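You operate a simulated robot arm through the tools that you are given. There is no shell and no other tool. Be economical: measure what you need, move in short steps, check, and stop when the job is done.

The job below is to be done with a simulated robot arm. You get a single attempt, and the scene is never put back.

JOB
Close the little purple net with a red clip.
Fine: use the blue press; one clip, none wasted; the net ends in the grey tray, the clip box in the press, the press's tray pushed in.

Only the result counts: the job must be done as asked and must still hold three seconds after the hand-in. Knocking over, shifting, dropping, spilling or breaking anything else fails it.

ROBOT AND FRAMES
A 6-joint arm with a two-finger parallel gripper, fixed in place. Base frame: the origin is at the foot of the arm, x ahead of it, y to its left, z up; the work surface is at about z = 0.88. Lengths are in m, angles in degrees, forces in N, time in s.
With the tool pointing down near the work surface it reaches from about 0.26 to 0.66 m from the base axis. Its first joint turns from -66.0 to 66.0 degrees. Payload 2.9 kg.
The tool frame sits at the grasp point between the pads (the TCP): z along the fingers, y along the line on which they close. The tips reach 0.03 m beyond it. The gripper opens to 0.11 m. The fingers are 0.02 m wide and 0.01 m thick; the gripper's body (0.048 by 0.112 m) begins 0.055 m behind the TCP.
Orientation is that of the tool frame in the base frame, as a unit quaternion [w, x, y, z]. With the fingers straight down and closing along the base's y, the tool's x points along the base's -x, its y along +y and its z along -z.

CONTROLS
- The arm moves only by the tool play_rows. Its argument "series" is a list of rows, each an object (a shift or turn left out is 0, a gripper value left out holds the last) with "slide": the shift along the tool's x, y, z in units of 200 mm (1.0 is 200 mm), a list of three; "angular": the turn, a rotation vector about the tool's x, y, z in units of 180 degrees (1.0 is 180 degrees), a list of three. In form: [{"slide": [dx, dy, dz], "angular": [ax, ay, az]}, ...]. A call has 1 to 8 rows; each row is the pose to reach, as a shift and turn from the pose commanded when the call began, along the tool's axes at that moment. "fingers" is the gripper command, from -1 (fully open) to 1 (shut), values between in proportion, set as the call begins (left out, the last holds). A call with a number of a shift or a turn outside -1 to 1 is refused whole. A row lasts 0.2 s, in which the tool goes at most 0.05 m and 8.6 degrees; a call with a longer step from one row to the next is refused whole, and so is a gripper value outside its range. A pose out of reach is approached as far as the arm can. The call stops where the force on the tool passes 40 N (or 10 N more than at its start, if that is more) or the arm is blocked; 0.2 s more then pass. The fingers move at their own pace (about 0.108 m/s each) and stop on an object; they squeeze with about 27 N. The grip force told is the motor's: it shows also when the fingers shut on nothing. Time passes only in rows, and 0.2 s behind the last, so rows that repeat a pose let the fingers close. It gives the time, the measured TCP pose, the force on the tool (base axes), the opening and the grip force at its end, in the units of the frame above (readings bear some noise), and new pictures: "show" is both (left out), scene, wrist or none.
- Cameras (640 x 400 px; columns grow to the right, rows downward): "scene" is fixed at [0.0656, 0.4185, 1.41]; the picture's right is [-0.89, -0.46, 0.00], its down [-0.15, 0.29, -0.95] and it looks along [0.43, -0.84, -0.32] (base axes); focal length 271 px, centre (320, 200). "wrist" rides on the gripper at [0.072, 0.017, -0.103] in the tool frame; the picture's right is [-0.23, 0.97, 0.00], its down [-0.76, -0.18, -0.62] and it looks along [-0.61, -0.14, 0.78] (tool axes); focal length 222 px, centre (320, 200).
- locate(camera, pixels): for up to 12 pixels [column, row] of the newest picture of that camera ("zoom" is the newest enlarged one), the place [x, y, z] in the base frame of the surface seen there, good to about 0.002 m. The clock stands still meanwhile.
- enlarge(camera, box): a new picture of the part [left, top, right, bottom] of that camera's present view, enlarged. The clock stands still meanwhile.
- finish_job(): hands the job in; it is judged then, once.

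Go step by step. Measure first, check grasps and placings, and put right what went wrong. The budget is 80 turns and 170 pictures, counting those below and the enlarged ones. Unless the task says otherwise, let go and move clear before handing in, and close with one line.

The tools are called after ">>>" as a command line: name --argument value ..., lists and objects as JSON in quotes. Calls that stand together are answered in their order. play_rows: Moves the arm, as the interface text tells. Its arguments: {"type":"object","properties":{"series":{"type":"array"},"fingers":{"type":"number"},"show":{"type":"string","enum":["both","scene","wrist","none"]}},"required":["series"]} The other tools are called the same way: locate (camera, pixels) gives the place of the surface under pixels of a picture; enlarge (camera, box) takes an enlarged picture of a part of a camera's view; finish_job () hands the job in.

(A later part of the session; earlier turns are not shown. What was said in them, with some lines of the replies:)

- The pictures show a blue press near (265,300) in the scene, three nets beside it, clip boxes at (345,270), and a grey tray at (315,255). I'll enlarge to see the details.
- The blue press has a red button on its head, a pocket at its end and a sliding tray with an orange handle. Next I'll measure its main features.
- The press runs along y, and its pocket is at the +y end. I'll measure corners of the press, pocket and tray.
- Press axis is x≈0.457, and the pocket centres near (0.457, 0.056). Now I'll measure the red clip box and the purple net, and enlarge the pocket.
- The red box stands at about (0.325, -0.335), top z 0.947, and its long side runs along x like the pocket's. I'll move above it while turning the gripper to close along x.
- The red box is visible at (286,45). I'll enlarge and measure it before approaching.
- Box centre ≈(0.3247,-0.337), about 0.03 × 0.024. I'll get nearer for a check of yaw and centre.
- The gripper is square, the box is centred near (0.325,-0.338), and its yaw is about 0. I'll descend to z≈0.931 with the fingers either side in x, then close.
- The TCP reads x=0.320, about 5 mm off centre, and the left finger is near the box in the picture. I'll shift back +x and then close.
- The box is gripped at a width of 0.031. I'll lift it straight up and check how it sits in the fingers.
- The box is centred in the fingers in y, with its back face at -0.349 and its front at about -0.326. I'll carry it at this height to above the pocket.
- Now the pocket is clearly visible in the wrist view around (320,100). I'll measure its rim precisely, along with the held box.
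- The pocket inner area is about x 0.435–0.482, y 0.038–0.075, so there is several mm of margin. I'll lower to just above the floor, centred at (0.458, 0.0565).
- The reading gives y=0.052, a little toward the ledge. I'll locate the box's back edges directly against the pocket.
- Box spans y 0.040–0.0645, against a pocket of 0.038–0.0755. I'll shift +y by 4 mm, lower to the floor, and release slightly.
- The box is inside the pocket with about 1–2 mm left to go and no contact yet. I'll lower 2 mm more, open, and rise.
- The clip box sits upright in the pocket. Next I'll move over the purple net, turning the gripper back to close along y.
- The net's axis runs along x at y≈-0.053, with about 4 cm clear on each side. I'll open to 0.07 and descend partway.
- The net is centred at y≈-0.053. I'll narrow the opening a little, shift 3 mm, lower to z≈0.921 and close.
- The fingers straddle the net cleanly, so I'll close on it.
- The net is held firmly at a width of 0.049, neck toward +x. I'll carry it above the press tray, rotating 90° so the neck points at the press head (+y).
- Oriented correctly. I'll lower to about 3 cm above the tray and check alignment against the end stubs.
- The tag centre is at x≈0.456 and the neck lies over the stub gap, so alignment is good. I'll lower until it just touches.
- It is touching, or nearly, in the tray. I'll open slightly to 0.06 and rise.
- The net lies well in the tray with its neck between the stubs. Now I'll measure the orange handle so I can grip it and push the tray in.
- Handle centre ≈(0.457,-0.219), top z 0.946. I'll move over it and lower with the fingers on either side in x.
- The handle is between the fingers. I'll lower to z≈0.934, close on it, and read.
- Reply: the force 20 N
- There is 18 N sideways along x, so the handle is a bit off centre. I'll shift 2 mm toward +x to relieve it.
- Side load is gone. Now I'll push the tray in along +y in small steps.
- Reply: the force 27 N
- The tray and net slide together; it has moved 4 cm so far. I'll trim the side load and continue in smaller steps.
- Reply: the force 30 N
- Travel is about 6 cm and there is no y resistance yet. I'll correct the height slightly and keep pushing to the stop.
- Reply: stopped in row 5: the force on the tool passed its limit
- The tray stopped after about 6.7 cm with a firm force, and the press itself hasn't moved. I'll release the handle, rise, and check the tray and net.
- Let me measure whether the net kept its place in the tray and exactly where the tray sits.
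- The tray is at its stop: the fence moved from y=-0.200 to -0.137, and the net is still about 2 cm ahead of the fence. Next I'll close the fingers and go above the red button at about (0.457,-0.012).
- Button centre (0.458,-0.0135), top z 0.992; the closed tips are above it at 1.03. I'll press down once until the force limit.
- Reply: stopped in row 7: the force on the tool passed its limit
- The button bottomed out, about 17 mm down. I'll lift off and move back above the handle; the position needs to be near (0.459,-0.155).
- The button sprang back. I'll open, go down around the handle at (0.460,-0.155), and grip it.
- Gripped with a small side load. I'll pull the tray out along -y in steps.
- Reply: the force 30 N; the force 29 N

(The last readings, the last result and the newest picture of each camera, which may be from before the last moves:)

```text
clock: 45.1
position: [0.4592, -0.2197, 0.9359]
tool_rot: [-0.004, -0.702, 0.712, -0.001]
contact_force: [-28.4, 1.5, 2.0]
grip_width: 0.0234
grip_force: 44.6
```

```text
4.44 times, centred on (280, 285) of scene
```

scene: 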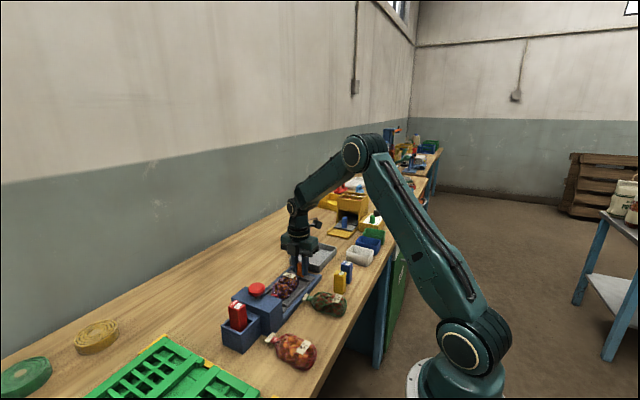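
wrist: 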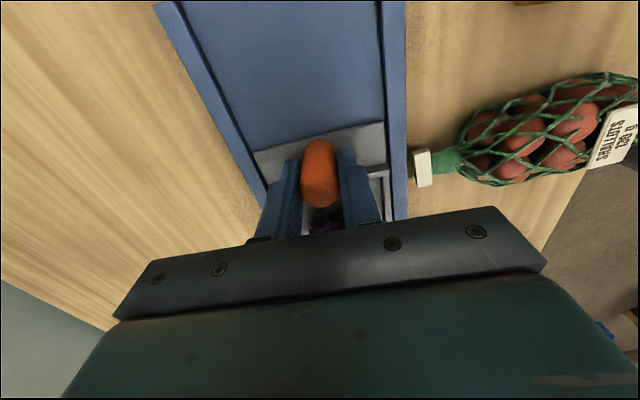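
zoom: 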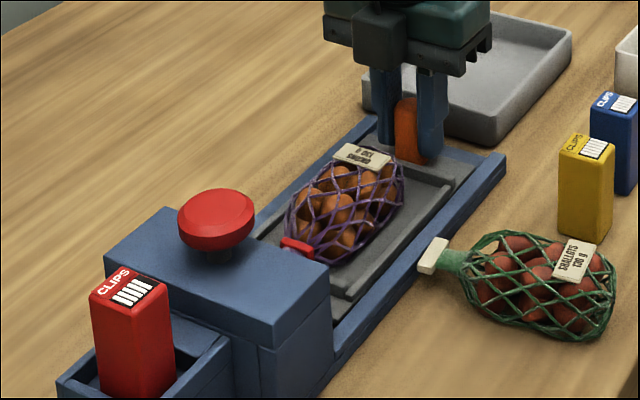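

A red clip now shows on the net's neck at zoom (297,247). I'll release the handle, rise, and inspect.

>>> play_rows --series '[{"slide": [0, 0, 0]}, {"slide": [0, 0, 0]}, {"slide": [0, 0, -0.05]}, {"slide": [0, 0, -0.25]}, {"slide": [-0.12, 0.0, -0.45]}, {"slide": [-0.3, 0.0, -0.55]}, {"slide": [-0.48, 0.0, -0.65]}, {"slide": [-0.48, 0.0, -0.65]}]' --fingers -0.1 --show "wrist"

>>> enlarge --camera "scene" --box '[240, 240, 340, 320]'

>>> enlarge --camera "wrist" --box '[240, 20, 400, 220]'

>>> locate --camera "zoom" --pixels '[[320, 100], [320, 150], [320, 200], [320, 250], [280, 150], [360, 150], [300, 180], [340, 180], [335, 270], [345, 290], [310, 120], [350, 220]]'

```text
clock: 46.9
position: [0.4631, -0.1228, 1.0635]
tool_rot: [-0.003, -0.702, 0.712, -0.003]
contact_force: [0.1, -0.1, 1.4]
grip_width: 0.0606
grip_force: 0.1
```

wrist: 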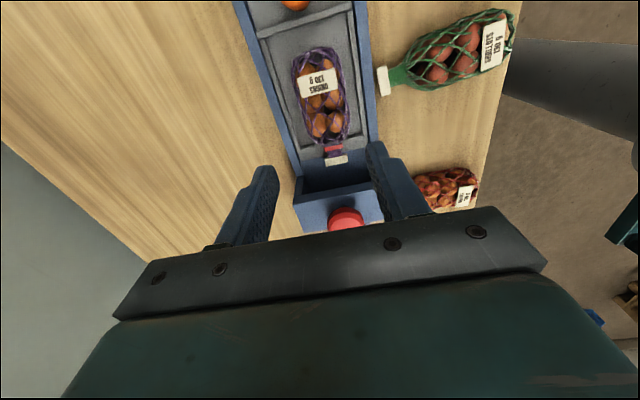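

```text
5.00 times, centred on (290, 280) of scene
```

zoom: 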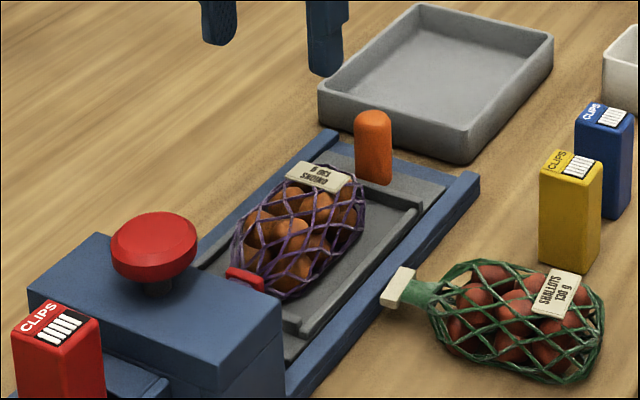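

```text
2.00 times, centred on (320, 120) of wrist
```

zoom: 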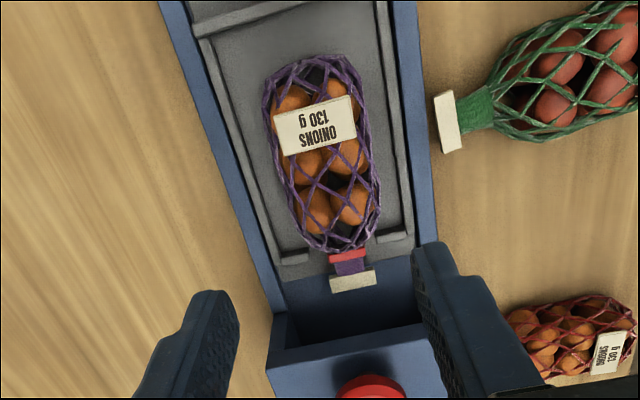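

```text
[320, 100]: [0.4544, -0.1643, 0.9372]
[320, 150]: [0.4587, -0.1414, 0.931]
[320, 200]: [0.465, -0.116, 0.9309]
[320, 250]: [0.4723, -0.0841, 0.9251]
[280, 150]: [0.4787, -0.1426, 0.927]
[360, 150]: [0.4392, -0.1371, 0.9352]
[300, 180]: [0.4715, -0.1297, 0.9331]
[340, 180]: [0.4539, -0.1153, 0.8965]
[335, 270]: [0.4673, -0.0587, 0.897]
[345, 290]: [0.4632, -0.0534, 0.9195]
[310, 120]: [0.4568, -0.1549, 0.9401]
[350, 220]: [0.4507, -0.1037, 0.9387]
```

The clip is on the neck and only one is there. I'll lower over the net body at about (0.459,-0.126) and grip it.

>>> play_rows --series '[{"slide": [0.015, 0.02, 0.15]}, {"slide": [0.015, 0.02, 0.3]}, {"slide": [0.015, 0.02, 0.42]}, {"slide": [0.015, 0.02, 0.42]}]' --show "wrist"

>>> enlarge --camera "wrist" --box '[220, 60, 420, 220]'

>>> enlarge --camera "scene" --box '[240, 230, 330, 310]'

```text
clock: 47.9
position: [0.4606, -0.1263, 0.9772]
tool_rot: [-0.002, -0.702, 0.712, -0.003]
contact_force: [1.3, 0.4, -0.5]
grip_width: 0.0605
grip_force: 0.1
```

wrist: 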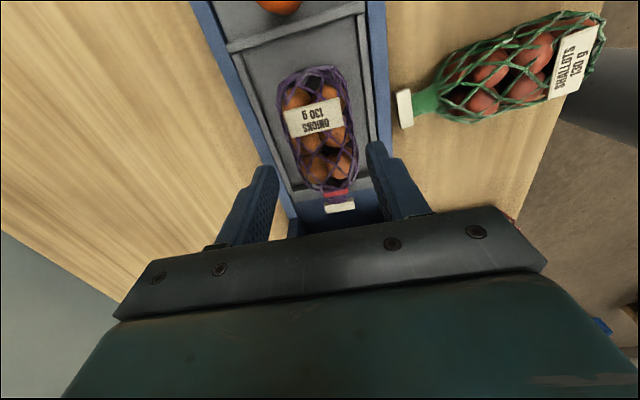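

```text
2.50 times, centred on (320, 140) of wrist
```

zoom: 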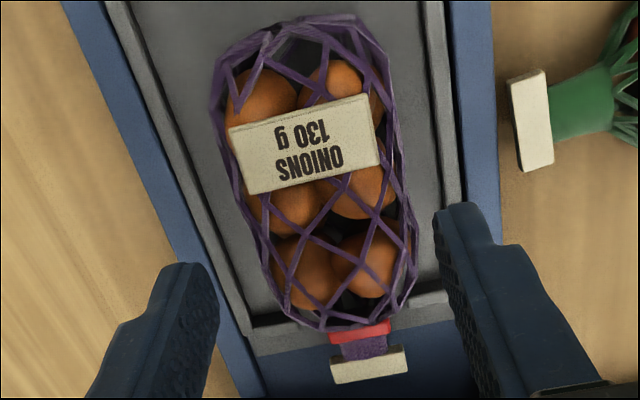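

```text
5.00 times, centred on (285, 270) of scene
```

zoom: 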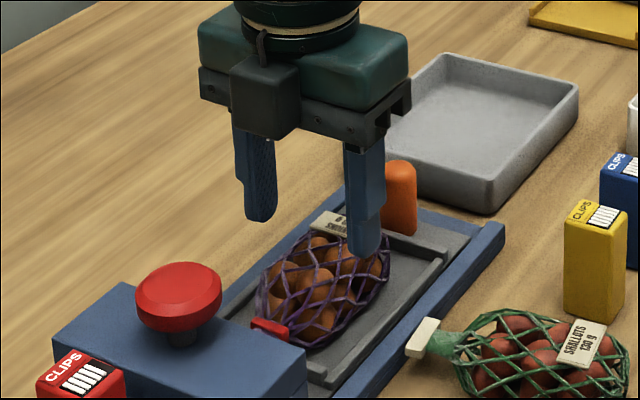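

Centred well between the fingers. Down 3.7 cm, then close.

>>> play_rows --series '[{"slide": [0, 0, 0.08]}, {"slide": [0, 0, 0.15]}, {"slide": [0, 0, 0.185]}, {"slide": [0, 0, 0.185]}]' --show "none"

>>> play_rows --series '[{"slide": [0, 0, 0]}, {"slide": [0, 0, 0]}, {"slide": [0, 0, 0]}]' --fingers 1 --show "none"

>>> play_rows --series '[{"slide": [0, 0, -0.05]}, {"slide": [0, 0, -0.2]}, {"slide": [0, 0, -0.4]}, {"slide": [0, 0, -0.6]}]' --show "both"

>>> enlarge --camera "scene" --box '[230, 200, 350, 300]'

>>> enlarge --camera "wrist" --box '[180, 0, 440, 220]'

```text
clock: 48.9
position: [0.4601, -0.1252, 0.9426]
tool_rot: [-0.001, -0.703, 0.712, -0.004]
contact_force: [0.7, -0.4, -0.2]
grip_width: 0.0604
grip_force: 0.0
```

```text
clock: 49.7
position: [0.4613, -0.1265, 0.9429]
tool_rot: [-0.002, -0.702, 0.712, -0.005]
contact_force: [0.8, 0.5, 0.2]
grip_width: 0.0482
grip_force: 26.6
```

```text
clock: 50.7
position: [0.4583, -0.1261, 1.0644]
tool_rot: [-0.003, -0.702, 0.712, -0.004]
contact_force: [-0.1, 0.5, -1.0]
grip_width: 0.048
grip_force: 26.8
```

scene: 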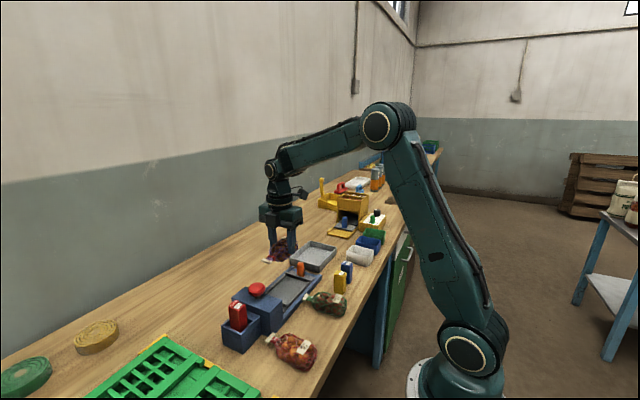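
wrist: 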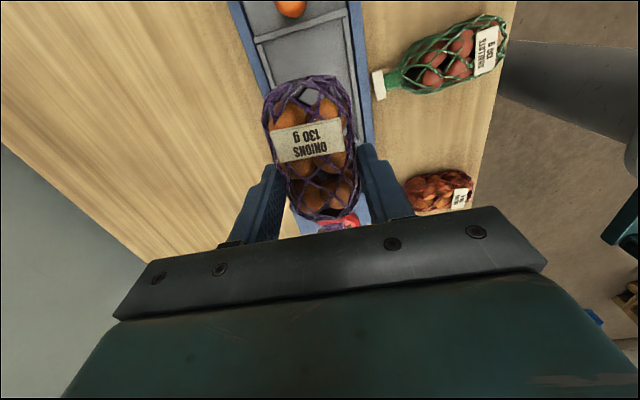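

```text
4.00 times, centred on (290, 250) of scene
```

zoom: 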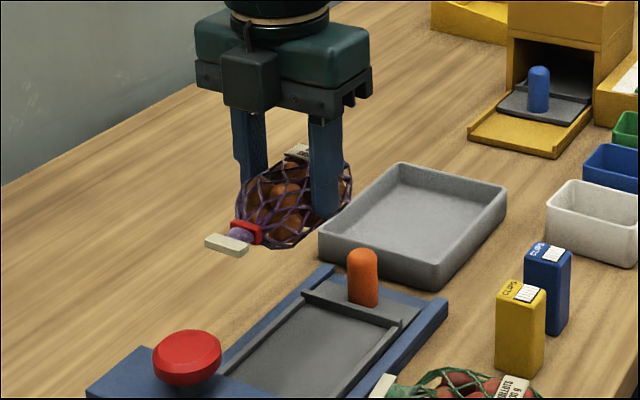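

```text
1.82 times, centred on (310, 110) of wrist
```

zoom: 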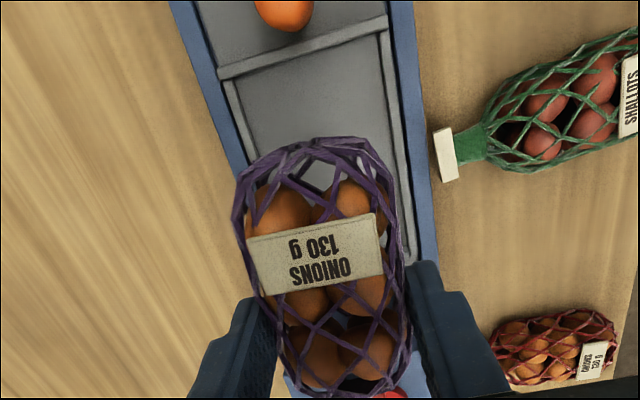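

The net hangs with its red clip visible at zoom (246,231). Now I'll measure the grey tray.

>>> locate --camera "scene" --pixels '[[291, 258], [316, 266], [335.5, 247.5], [310, 242], [313.5, 252], [305, 254], [318, 257], [325, 249], [310, 247]]'

```text
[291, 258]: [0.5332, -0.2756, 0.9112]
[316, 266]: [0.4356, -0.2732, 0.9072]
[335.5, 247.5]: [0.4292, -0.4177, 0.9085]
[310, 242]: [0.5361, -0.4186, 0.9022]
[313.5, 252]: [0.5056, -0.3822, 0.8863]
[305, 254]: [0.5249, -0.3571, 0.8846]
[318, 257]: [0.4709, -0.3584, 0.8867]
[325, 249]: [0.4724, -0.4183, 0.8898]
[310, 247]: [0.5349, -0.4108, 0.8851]
```

The grey tray spans x 0.43–0.54 and y -0.42…-0.27, with its floor at 0.886. The net (about 0.127 long) fits along y with TCP at (0.484,-0.359), so I'll move there at height.

>>> play_rows --series '[{"slide": [0.2, -0.025, 0], "angular": [0, 0, -0.002]}, {"slide": [0.4, -0.05, 0], "angular": [0, 0, -0.004]}, {"slide": [0.6, -0.075, 0], "angular": [0, 0, -0.005]}, {"slide": [0.8, -0.1, 0], "angular": [0, 0, -0.005]}, {"slide": [0.98, -0.125, 0], "angular": [0, 0, -0.005]}]' --show "none"

>>> play_rows --series '[{"slide": [0.09, -0.012, 0]}, {"slide": [0.183, -0.023, 0.1]}, {"slide": [0.183, -0.023, 0.25]}, {"slide": [0.183, -0.023, 0.35]}, {"slide": [0.183, -0.023, 0.35]}]' --show "both"

>>> enlarge --camera "scene" --box '[270, 210, 360, 280]'

>>> enlarge --camera "wrist" --box '[180, 0, 440, 220]'

```text
clock: 51.9
position: [0.4786, -0.3221, 1.0665]
tool_rot: [0.003, 0.708, -0.706, 0.004]
contact_force: [0.7, -0.9, -2.2]
grip_width: 0.0481
grip_force: 27.1
```

```text
clock: 53.1
position: [0.4854, -0.3585, 0.9941]
tool_rot: [0.003, 0.708, -0.706, 0.003]
contact_force: [0.7, -0.1, -1.3]
grip_width: 0.048
grip_force: 27.5
```

scene: 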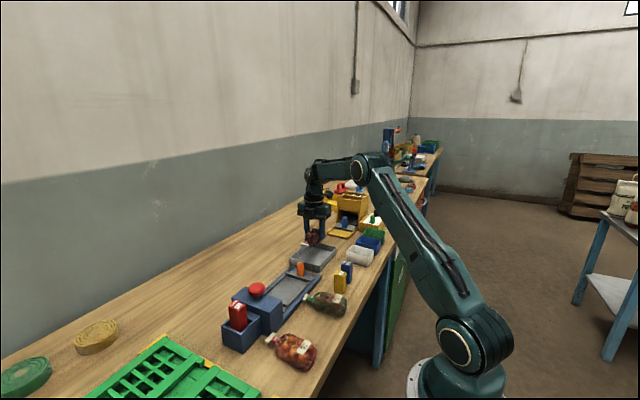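
wrist: 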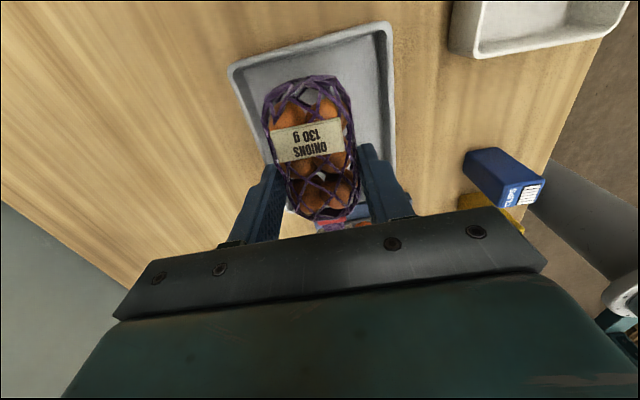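

```text
5.71 times, centred on (315, 245) of scene
```

zoom: 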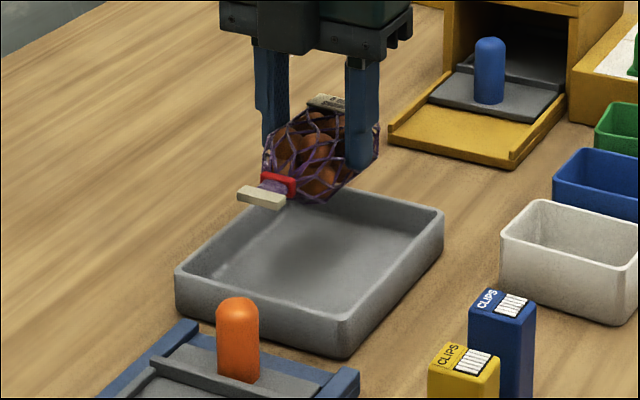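

```text
1.82 times, centred on (310, 110) of wrist
```

zoom: 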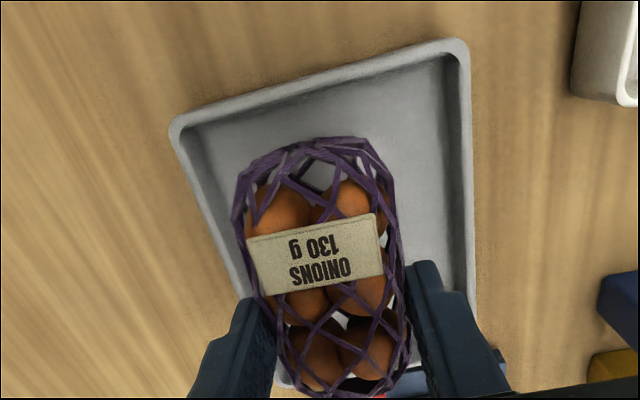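

>>> locate --camera "zoom" --pixels '[[320, 72], [320, 80], [320, 92], [320, 110], [310, 142], [200, 140], [465, 200], [452, 200], [240, 260]]'

>>> locate --camera "scene" --pixels '[[303.5, 244.2], [306, 245], [301.8, 243.6], [304.5, 260], [304.5, 261], [304.5, 259], [304.5, 257], [298, 258], [312, 262]]'

```text
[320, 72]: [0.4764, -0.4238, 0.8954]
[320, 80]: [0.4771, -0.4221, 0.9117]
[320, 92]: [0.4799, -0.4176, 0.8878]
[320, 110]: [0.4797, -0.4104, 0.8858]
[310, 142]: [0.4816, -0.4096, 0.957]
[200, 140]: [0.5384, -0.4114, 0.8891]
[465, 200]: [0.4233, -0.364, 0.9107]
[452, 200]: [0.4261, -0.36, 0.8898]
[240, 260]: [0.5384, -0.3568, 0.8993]
```

```text
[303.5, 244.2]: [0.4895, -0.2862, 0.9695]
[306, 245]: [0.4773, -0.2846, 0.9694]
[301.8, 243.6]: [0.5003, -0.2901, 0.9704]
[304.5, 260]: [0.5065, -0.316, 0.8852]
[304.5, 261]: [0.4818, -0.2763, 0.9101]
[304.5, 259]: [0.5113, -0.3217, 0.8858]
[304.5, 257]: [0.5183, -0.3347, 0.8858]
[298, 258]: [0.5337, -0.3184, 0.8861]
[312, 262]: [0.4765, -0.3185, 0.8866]
```

The net spans y -0.410…-0.284, against an interior of about -0.4185…-0.279. I'll shift 2 mm and lower to the floor.

>>> play_rows --series '[{"slide": [0.01, 0.01, 0.1]}, {"slide": [0.01, 0.01, 0.2]}, {"slide": [0.01, 0.01, 0.27]}, {"slide": [0.01, 0.01, 0.3]}, {"slide": [0.01, 0.01, 0.31]}]' --show "none"

>>> enlarge --camera "scene" --box '[270, 220, 360, 280]'

```text
clock: 54.3
position: [0.4837, -0.3607, 0.9337]
tool_rot: [0.003, 0.707, -0.707, 0.003]
contact_force: [-0.6, 0.2, -1.1]
grip_width: 0.0483
grip_force: 27.1
```

```text
6.67 times, centred on (315, 250) of scene
```

zoom: 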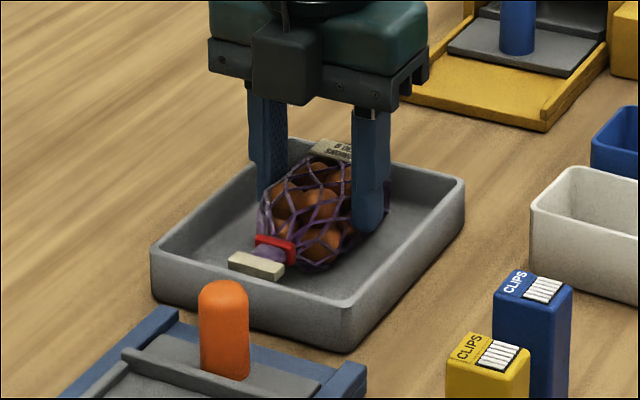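

It fits inside and is still hanging about 2 mm up. I'll lower the remaining bit, open and rise.

>>> play_rows --series '[{"slide": [0, 0, 0.005]}, {"slide": [0, 0, 0.01]}, {"slide": [0, 0, 0.01]}]' --show "none"

>>> play_rows --series '[{"slide": [0, 0, 0]}, {"slide": [0, 0, 0]}, {"slide": [0, 0, -0.08]}, {"slide": [0, 0, -0.25]}, {"slide": [0, 0, -0.45]}, {"slide": [-0.15, 0.02, -0.65]}, {"slide": [-0.35, 0.08, -0.65]}, {"slide": [-0.55, 0.12, -0.65]}]' --fingers -0.12 --show "both"

>>> enlarge --camera "scene" --box '[270, 220, 360, 280]'

```text
clock: 55.1
position: [0.4834, -0.3611, 0.9324]
tool_rot: [0.002, 0.708, -0.706, 0.005]
contact_force: [1.9, 1.6, 4.6]
grip_width: 0.0482
grip_force: 26.9
```

```text
refused: row 6 steps farther than a row can; nothing moved
```

```text
6.67 times, centred on (315, 250) of scene
```

zoom: 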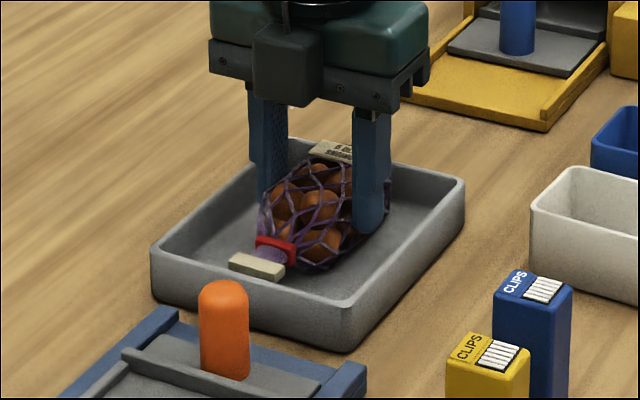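

The net now rests on the floor (4.6 N up). My release call was refused for a long step, so I'll open and rise with smaller ones.

>>> play_rows --series '[{"slide": [0, 0, 0]}, {"slide": [0, 0, 0]}, {"slide": [0, 0, -0.08]}, {"slide": [0, 0, -0.25]}, {"slide": [0, 0, -0.45]}, {"slide": [-0.1, 0.02, -0.62]}, {"slide": [-0.3, 0.06, -0.65]}, {"slide": [-0.5, 0.1, -0.65]}]' --fingers -0.12 --show "both"

>>> enlarge --camera "scene" --box '[270, 220, 360, 280]'

```text
clock: 56.9
position: [0.4657, -0.2618, 1.0609]
tool_rot: [-0.002, -0.707, 0.707, -0.003]
contact_force: [-0.1, 0.8, -0.5]
grip_width: 0.0615
grip_force: 0.1
```

scene: 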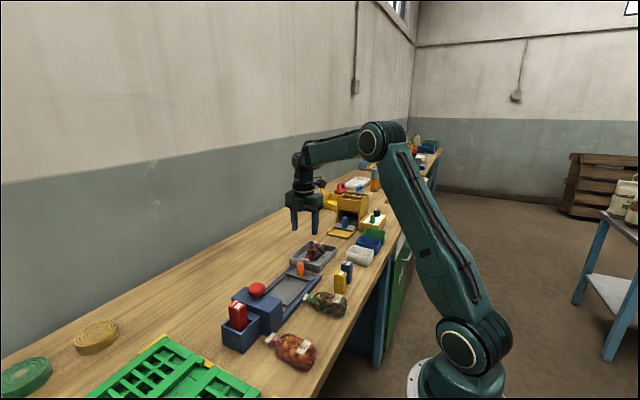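
wrist: 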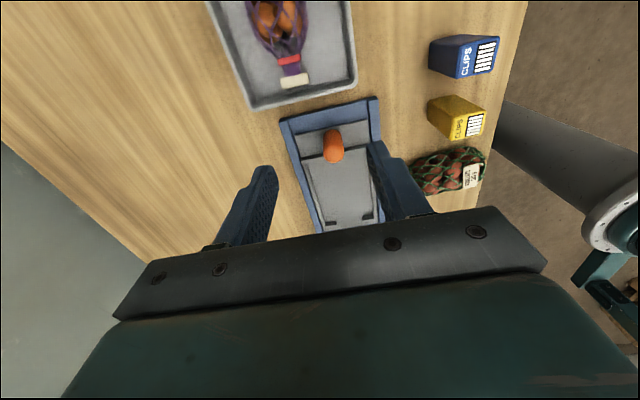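

```text
6.67 times, centred on (315, 250) of scene
```

zoom: 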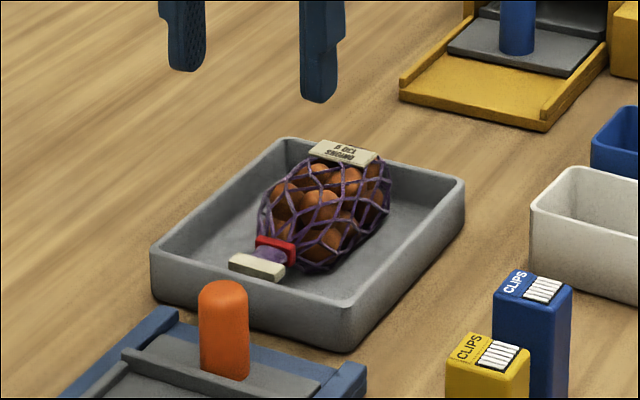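

The net lies in the grey tray with its clip. Last step is pushing the press tray back in, so I'll go to the handle and grip it.

>>> play_rows --series '[{"slide": [-0.1, 0.015, 0.05]}, {"slide": [-0.21, 0.028, 0.15]}, {"slide": [-0.21, 0.028, 0.3]}, {"slide": [-0.21, 0.028, 0.4]}, {"slide": [-0.21, 0.028, 0.4]}]' --show "wrist"

>>> enlarge --camera "wrist" --box '[220, 60, 420, 220]'

```text
clock: 58.1
position: [0.4588, -0.2187, 0.9796]
tool_rot: [0.003, 0.707, -0.707, 0.005]
contact_force: [0.0, -0.6, -0.1]
grip_width: 0.0618
grip_force: 0.1
```

wrist: 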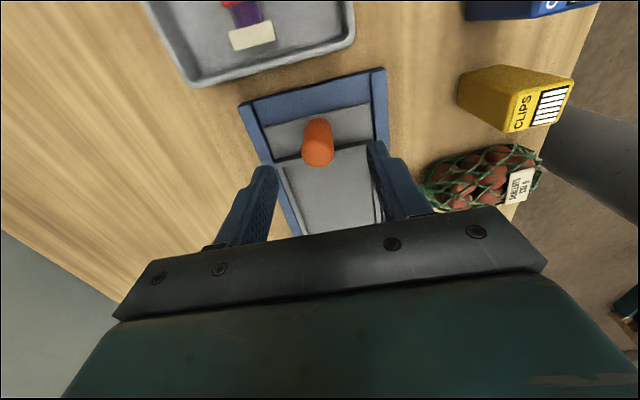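

```text
2.50 times, centred on (320, 140) of wrist
```

zoom: 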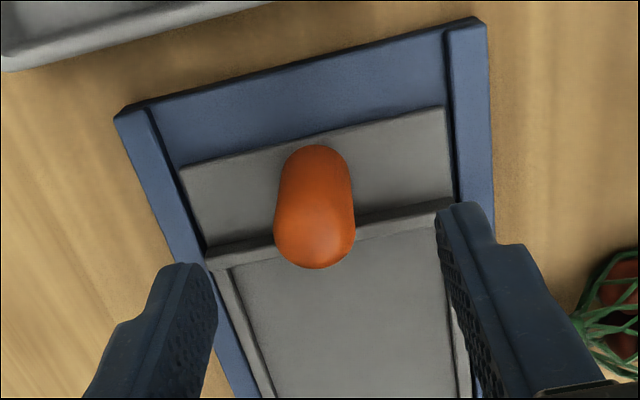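

Aligned over the handle. I'll lower and grip.

>>> play_rows --series '[{"slide": [0, -0.006, 0.08]}, {"slide": [0, -0.006, 0.16]}, {"slide": [0, -0.006, 0.22]}, {"slide": [0, -0.006, 0.22]}]' --show "none"

>>> play_rows --series '[{"slide": [0, 0, 0]}, {"slide": [0, 0, 0]}, {"slide": [0, 0, 0]}]' --fingers 1 --show "none"

```text
clock: 59.1
position: [0.4586, -0.2198, 0.9345]
tool_rot: [0.002, 0.708, -0.707, 0.004]
contact_force: [-0.6, 0.0, 0.7]
grip_width: 0.0617
grip_force: 0.0
```

```text
clock: 59.9
position: [0.4603, -0.2173, 0.9356]
tool_rot: [0.003, 0.708, -0.706, 0.003]
contact_force: [2.5, 0.7, -3.3]
grip_width: 0.0231
grip_force: 44.1
```

Gripped with almost no side load. Now I'll push in along +y.

>>> play_rows --series '[{"slide": [-0.04, 0, 0]}, {"slide": [-0.08, 0, 0]}, {"slide": [-0.12, 0, 0]}, {"slide": [-0.16, 0, 0]}, {"slide": [-0.2, 0, 0]}]' --show "none"

>>> play_rows --series '[{"slide": [-0.03, 0, 0]}, {"slide": [-0.06, 0, 0]}, {"slide": [-0.09, 0, 0]}, {"slide": [-0.12, 0, 0]}, {"slide": [-0.15, 0, 0]}, {"slide": [-0.18, 0, 0]}]' --show "scene"

```text
clock: 61.1
position: [0.4605, -0.1784, 0.9357]
tool_rot: [0.002, 0.707, -0.707, 0.004]
contact_force: [-3.3, -0.9, -4.3]
grip_width: 0.0232
grip_force: 45.3
```

```text
clock: 62.5
position: [0.4601, -0.1472, 0.9355]
tool_rot: [-0.004, -0.703, 0.711, -0.01]
contact_force: [5.5, -38.4, 1.2]
grip_width: 0.0233
grip_force: 44.9
```

scene: 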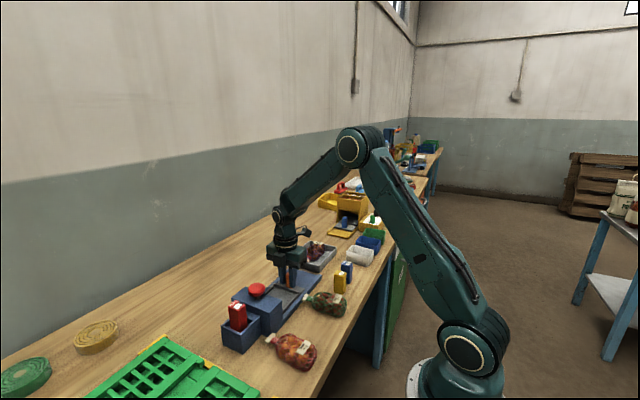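

It hit the stop with 38 N in y. I'll release, rise clear and do a final check.

>>> play_rows --series '[{"slide": [0.02, 0, 0]}, {"slide": [0.02, 0, 0]}, {"slide": [0.02, 0, -0.05]}, {"slide": [0.02, 0, -0.2]}, {"slide": [0.02, 0, -0.4]}, {"slide": [0.02, 0, -0.6]}, {"slide": [0.02, 0, -0.8]}, {"slide": [0.02, 0, -0.95]}]' --fingers -0.1 --show "both"

>>> enlarge --camera "scene" --box '[220, 220, 380, 350]'

>>> locate --camera "scene" --pixels '[[290, 278], [232, 297], [239, 313], [314, 252]]'

>>> enlarge --camera "wrist" --box '[220, 20, 420, 220]'

>>> locate --camera "zoom" --pixels '[[320, 170], [315, 165], [318, 178], [260, 188], [380, 158], [300, 190]]'

```text
clock: 64.3
position: [0.4594, -0.1484, 1.1264]
tool_rot: [0.003, 0.708, -0.707, 0.003]
contact_force: [-0.3, 0.3, -0.4]
grip_width: 0.0604
grip_force: 0.0
```

scene: 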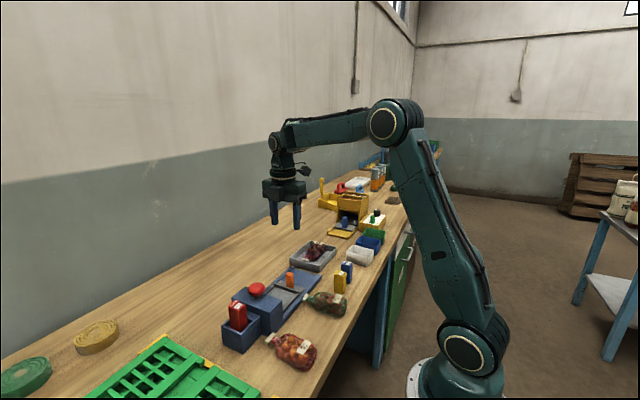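
wrist: 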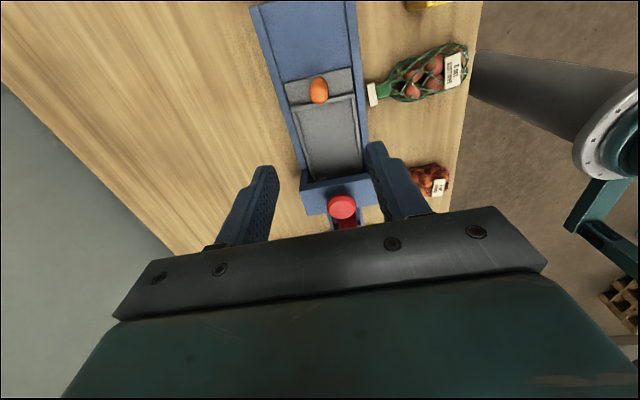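

```text
3.08 times, centred on (300, 285) of scene
```

zoom: 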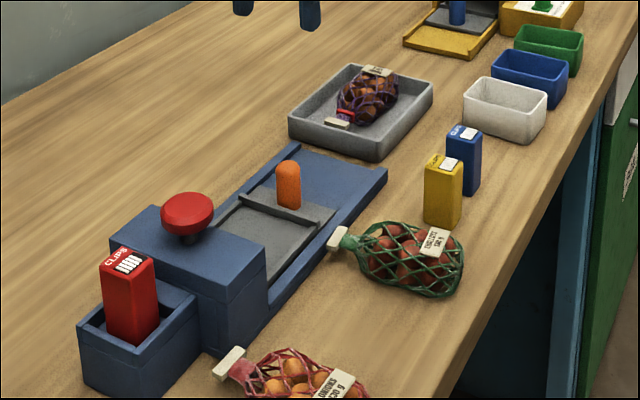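

```text
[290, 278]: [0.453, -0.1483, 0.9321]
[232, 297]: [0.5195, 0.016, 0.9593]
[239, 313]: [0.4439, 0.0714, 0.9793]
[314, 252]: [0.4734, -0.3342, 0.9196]
```

```text
2.00 times, centred on (320, 120) of wrist
```

zoom: 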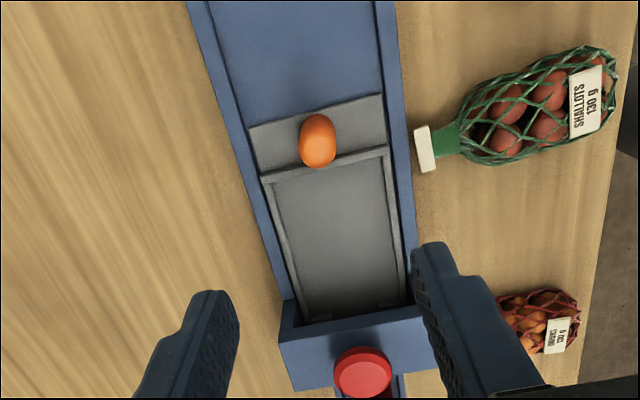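

```text
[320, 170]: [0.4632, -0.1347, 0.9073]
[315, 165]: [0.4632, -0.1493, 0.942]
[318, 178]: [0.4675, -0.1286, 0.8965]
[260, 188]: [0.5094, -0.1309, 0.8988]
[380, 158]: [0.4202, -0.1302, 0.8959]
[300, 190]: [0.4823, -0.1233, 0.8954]
```

The tray is at its stop (fence y≈-0.135, same as when it clipped). The clip box stands in its pocket, the clipped net lies in the grey tray, and everything else is where it was, so I'm handing in.

>>> finish_job

```text
The job is handed in.
```

The purple net is closed with one red clip and lies in the grey tray; the red clip box is in the blue press and the press's tray is pushed in to its stop. I've handed the job in, but the hand-in gave no verdict.
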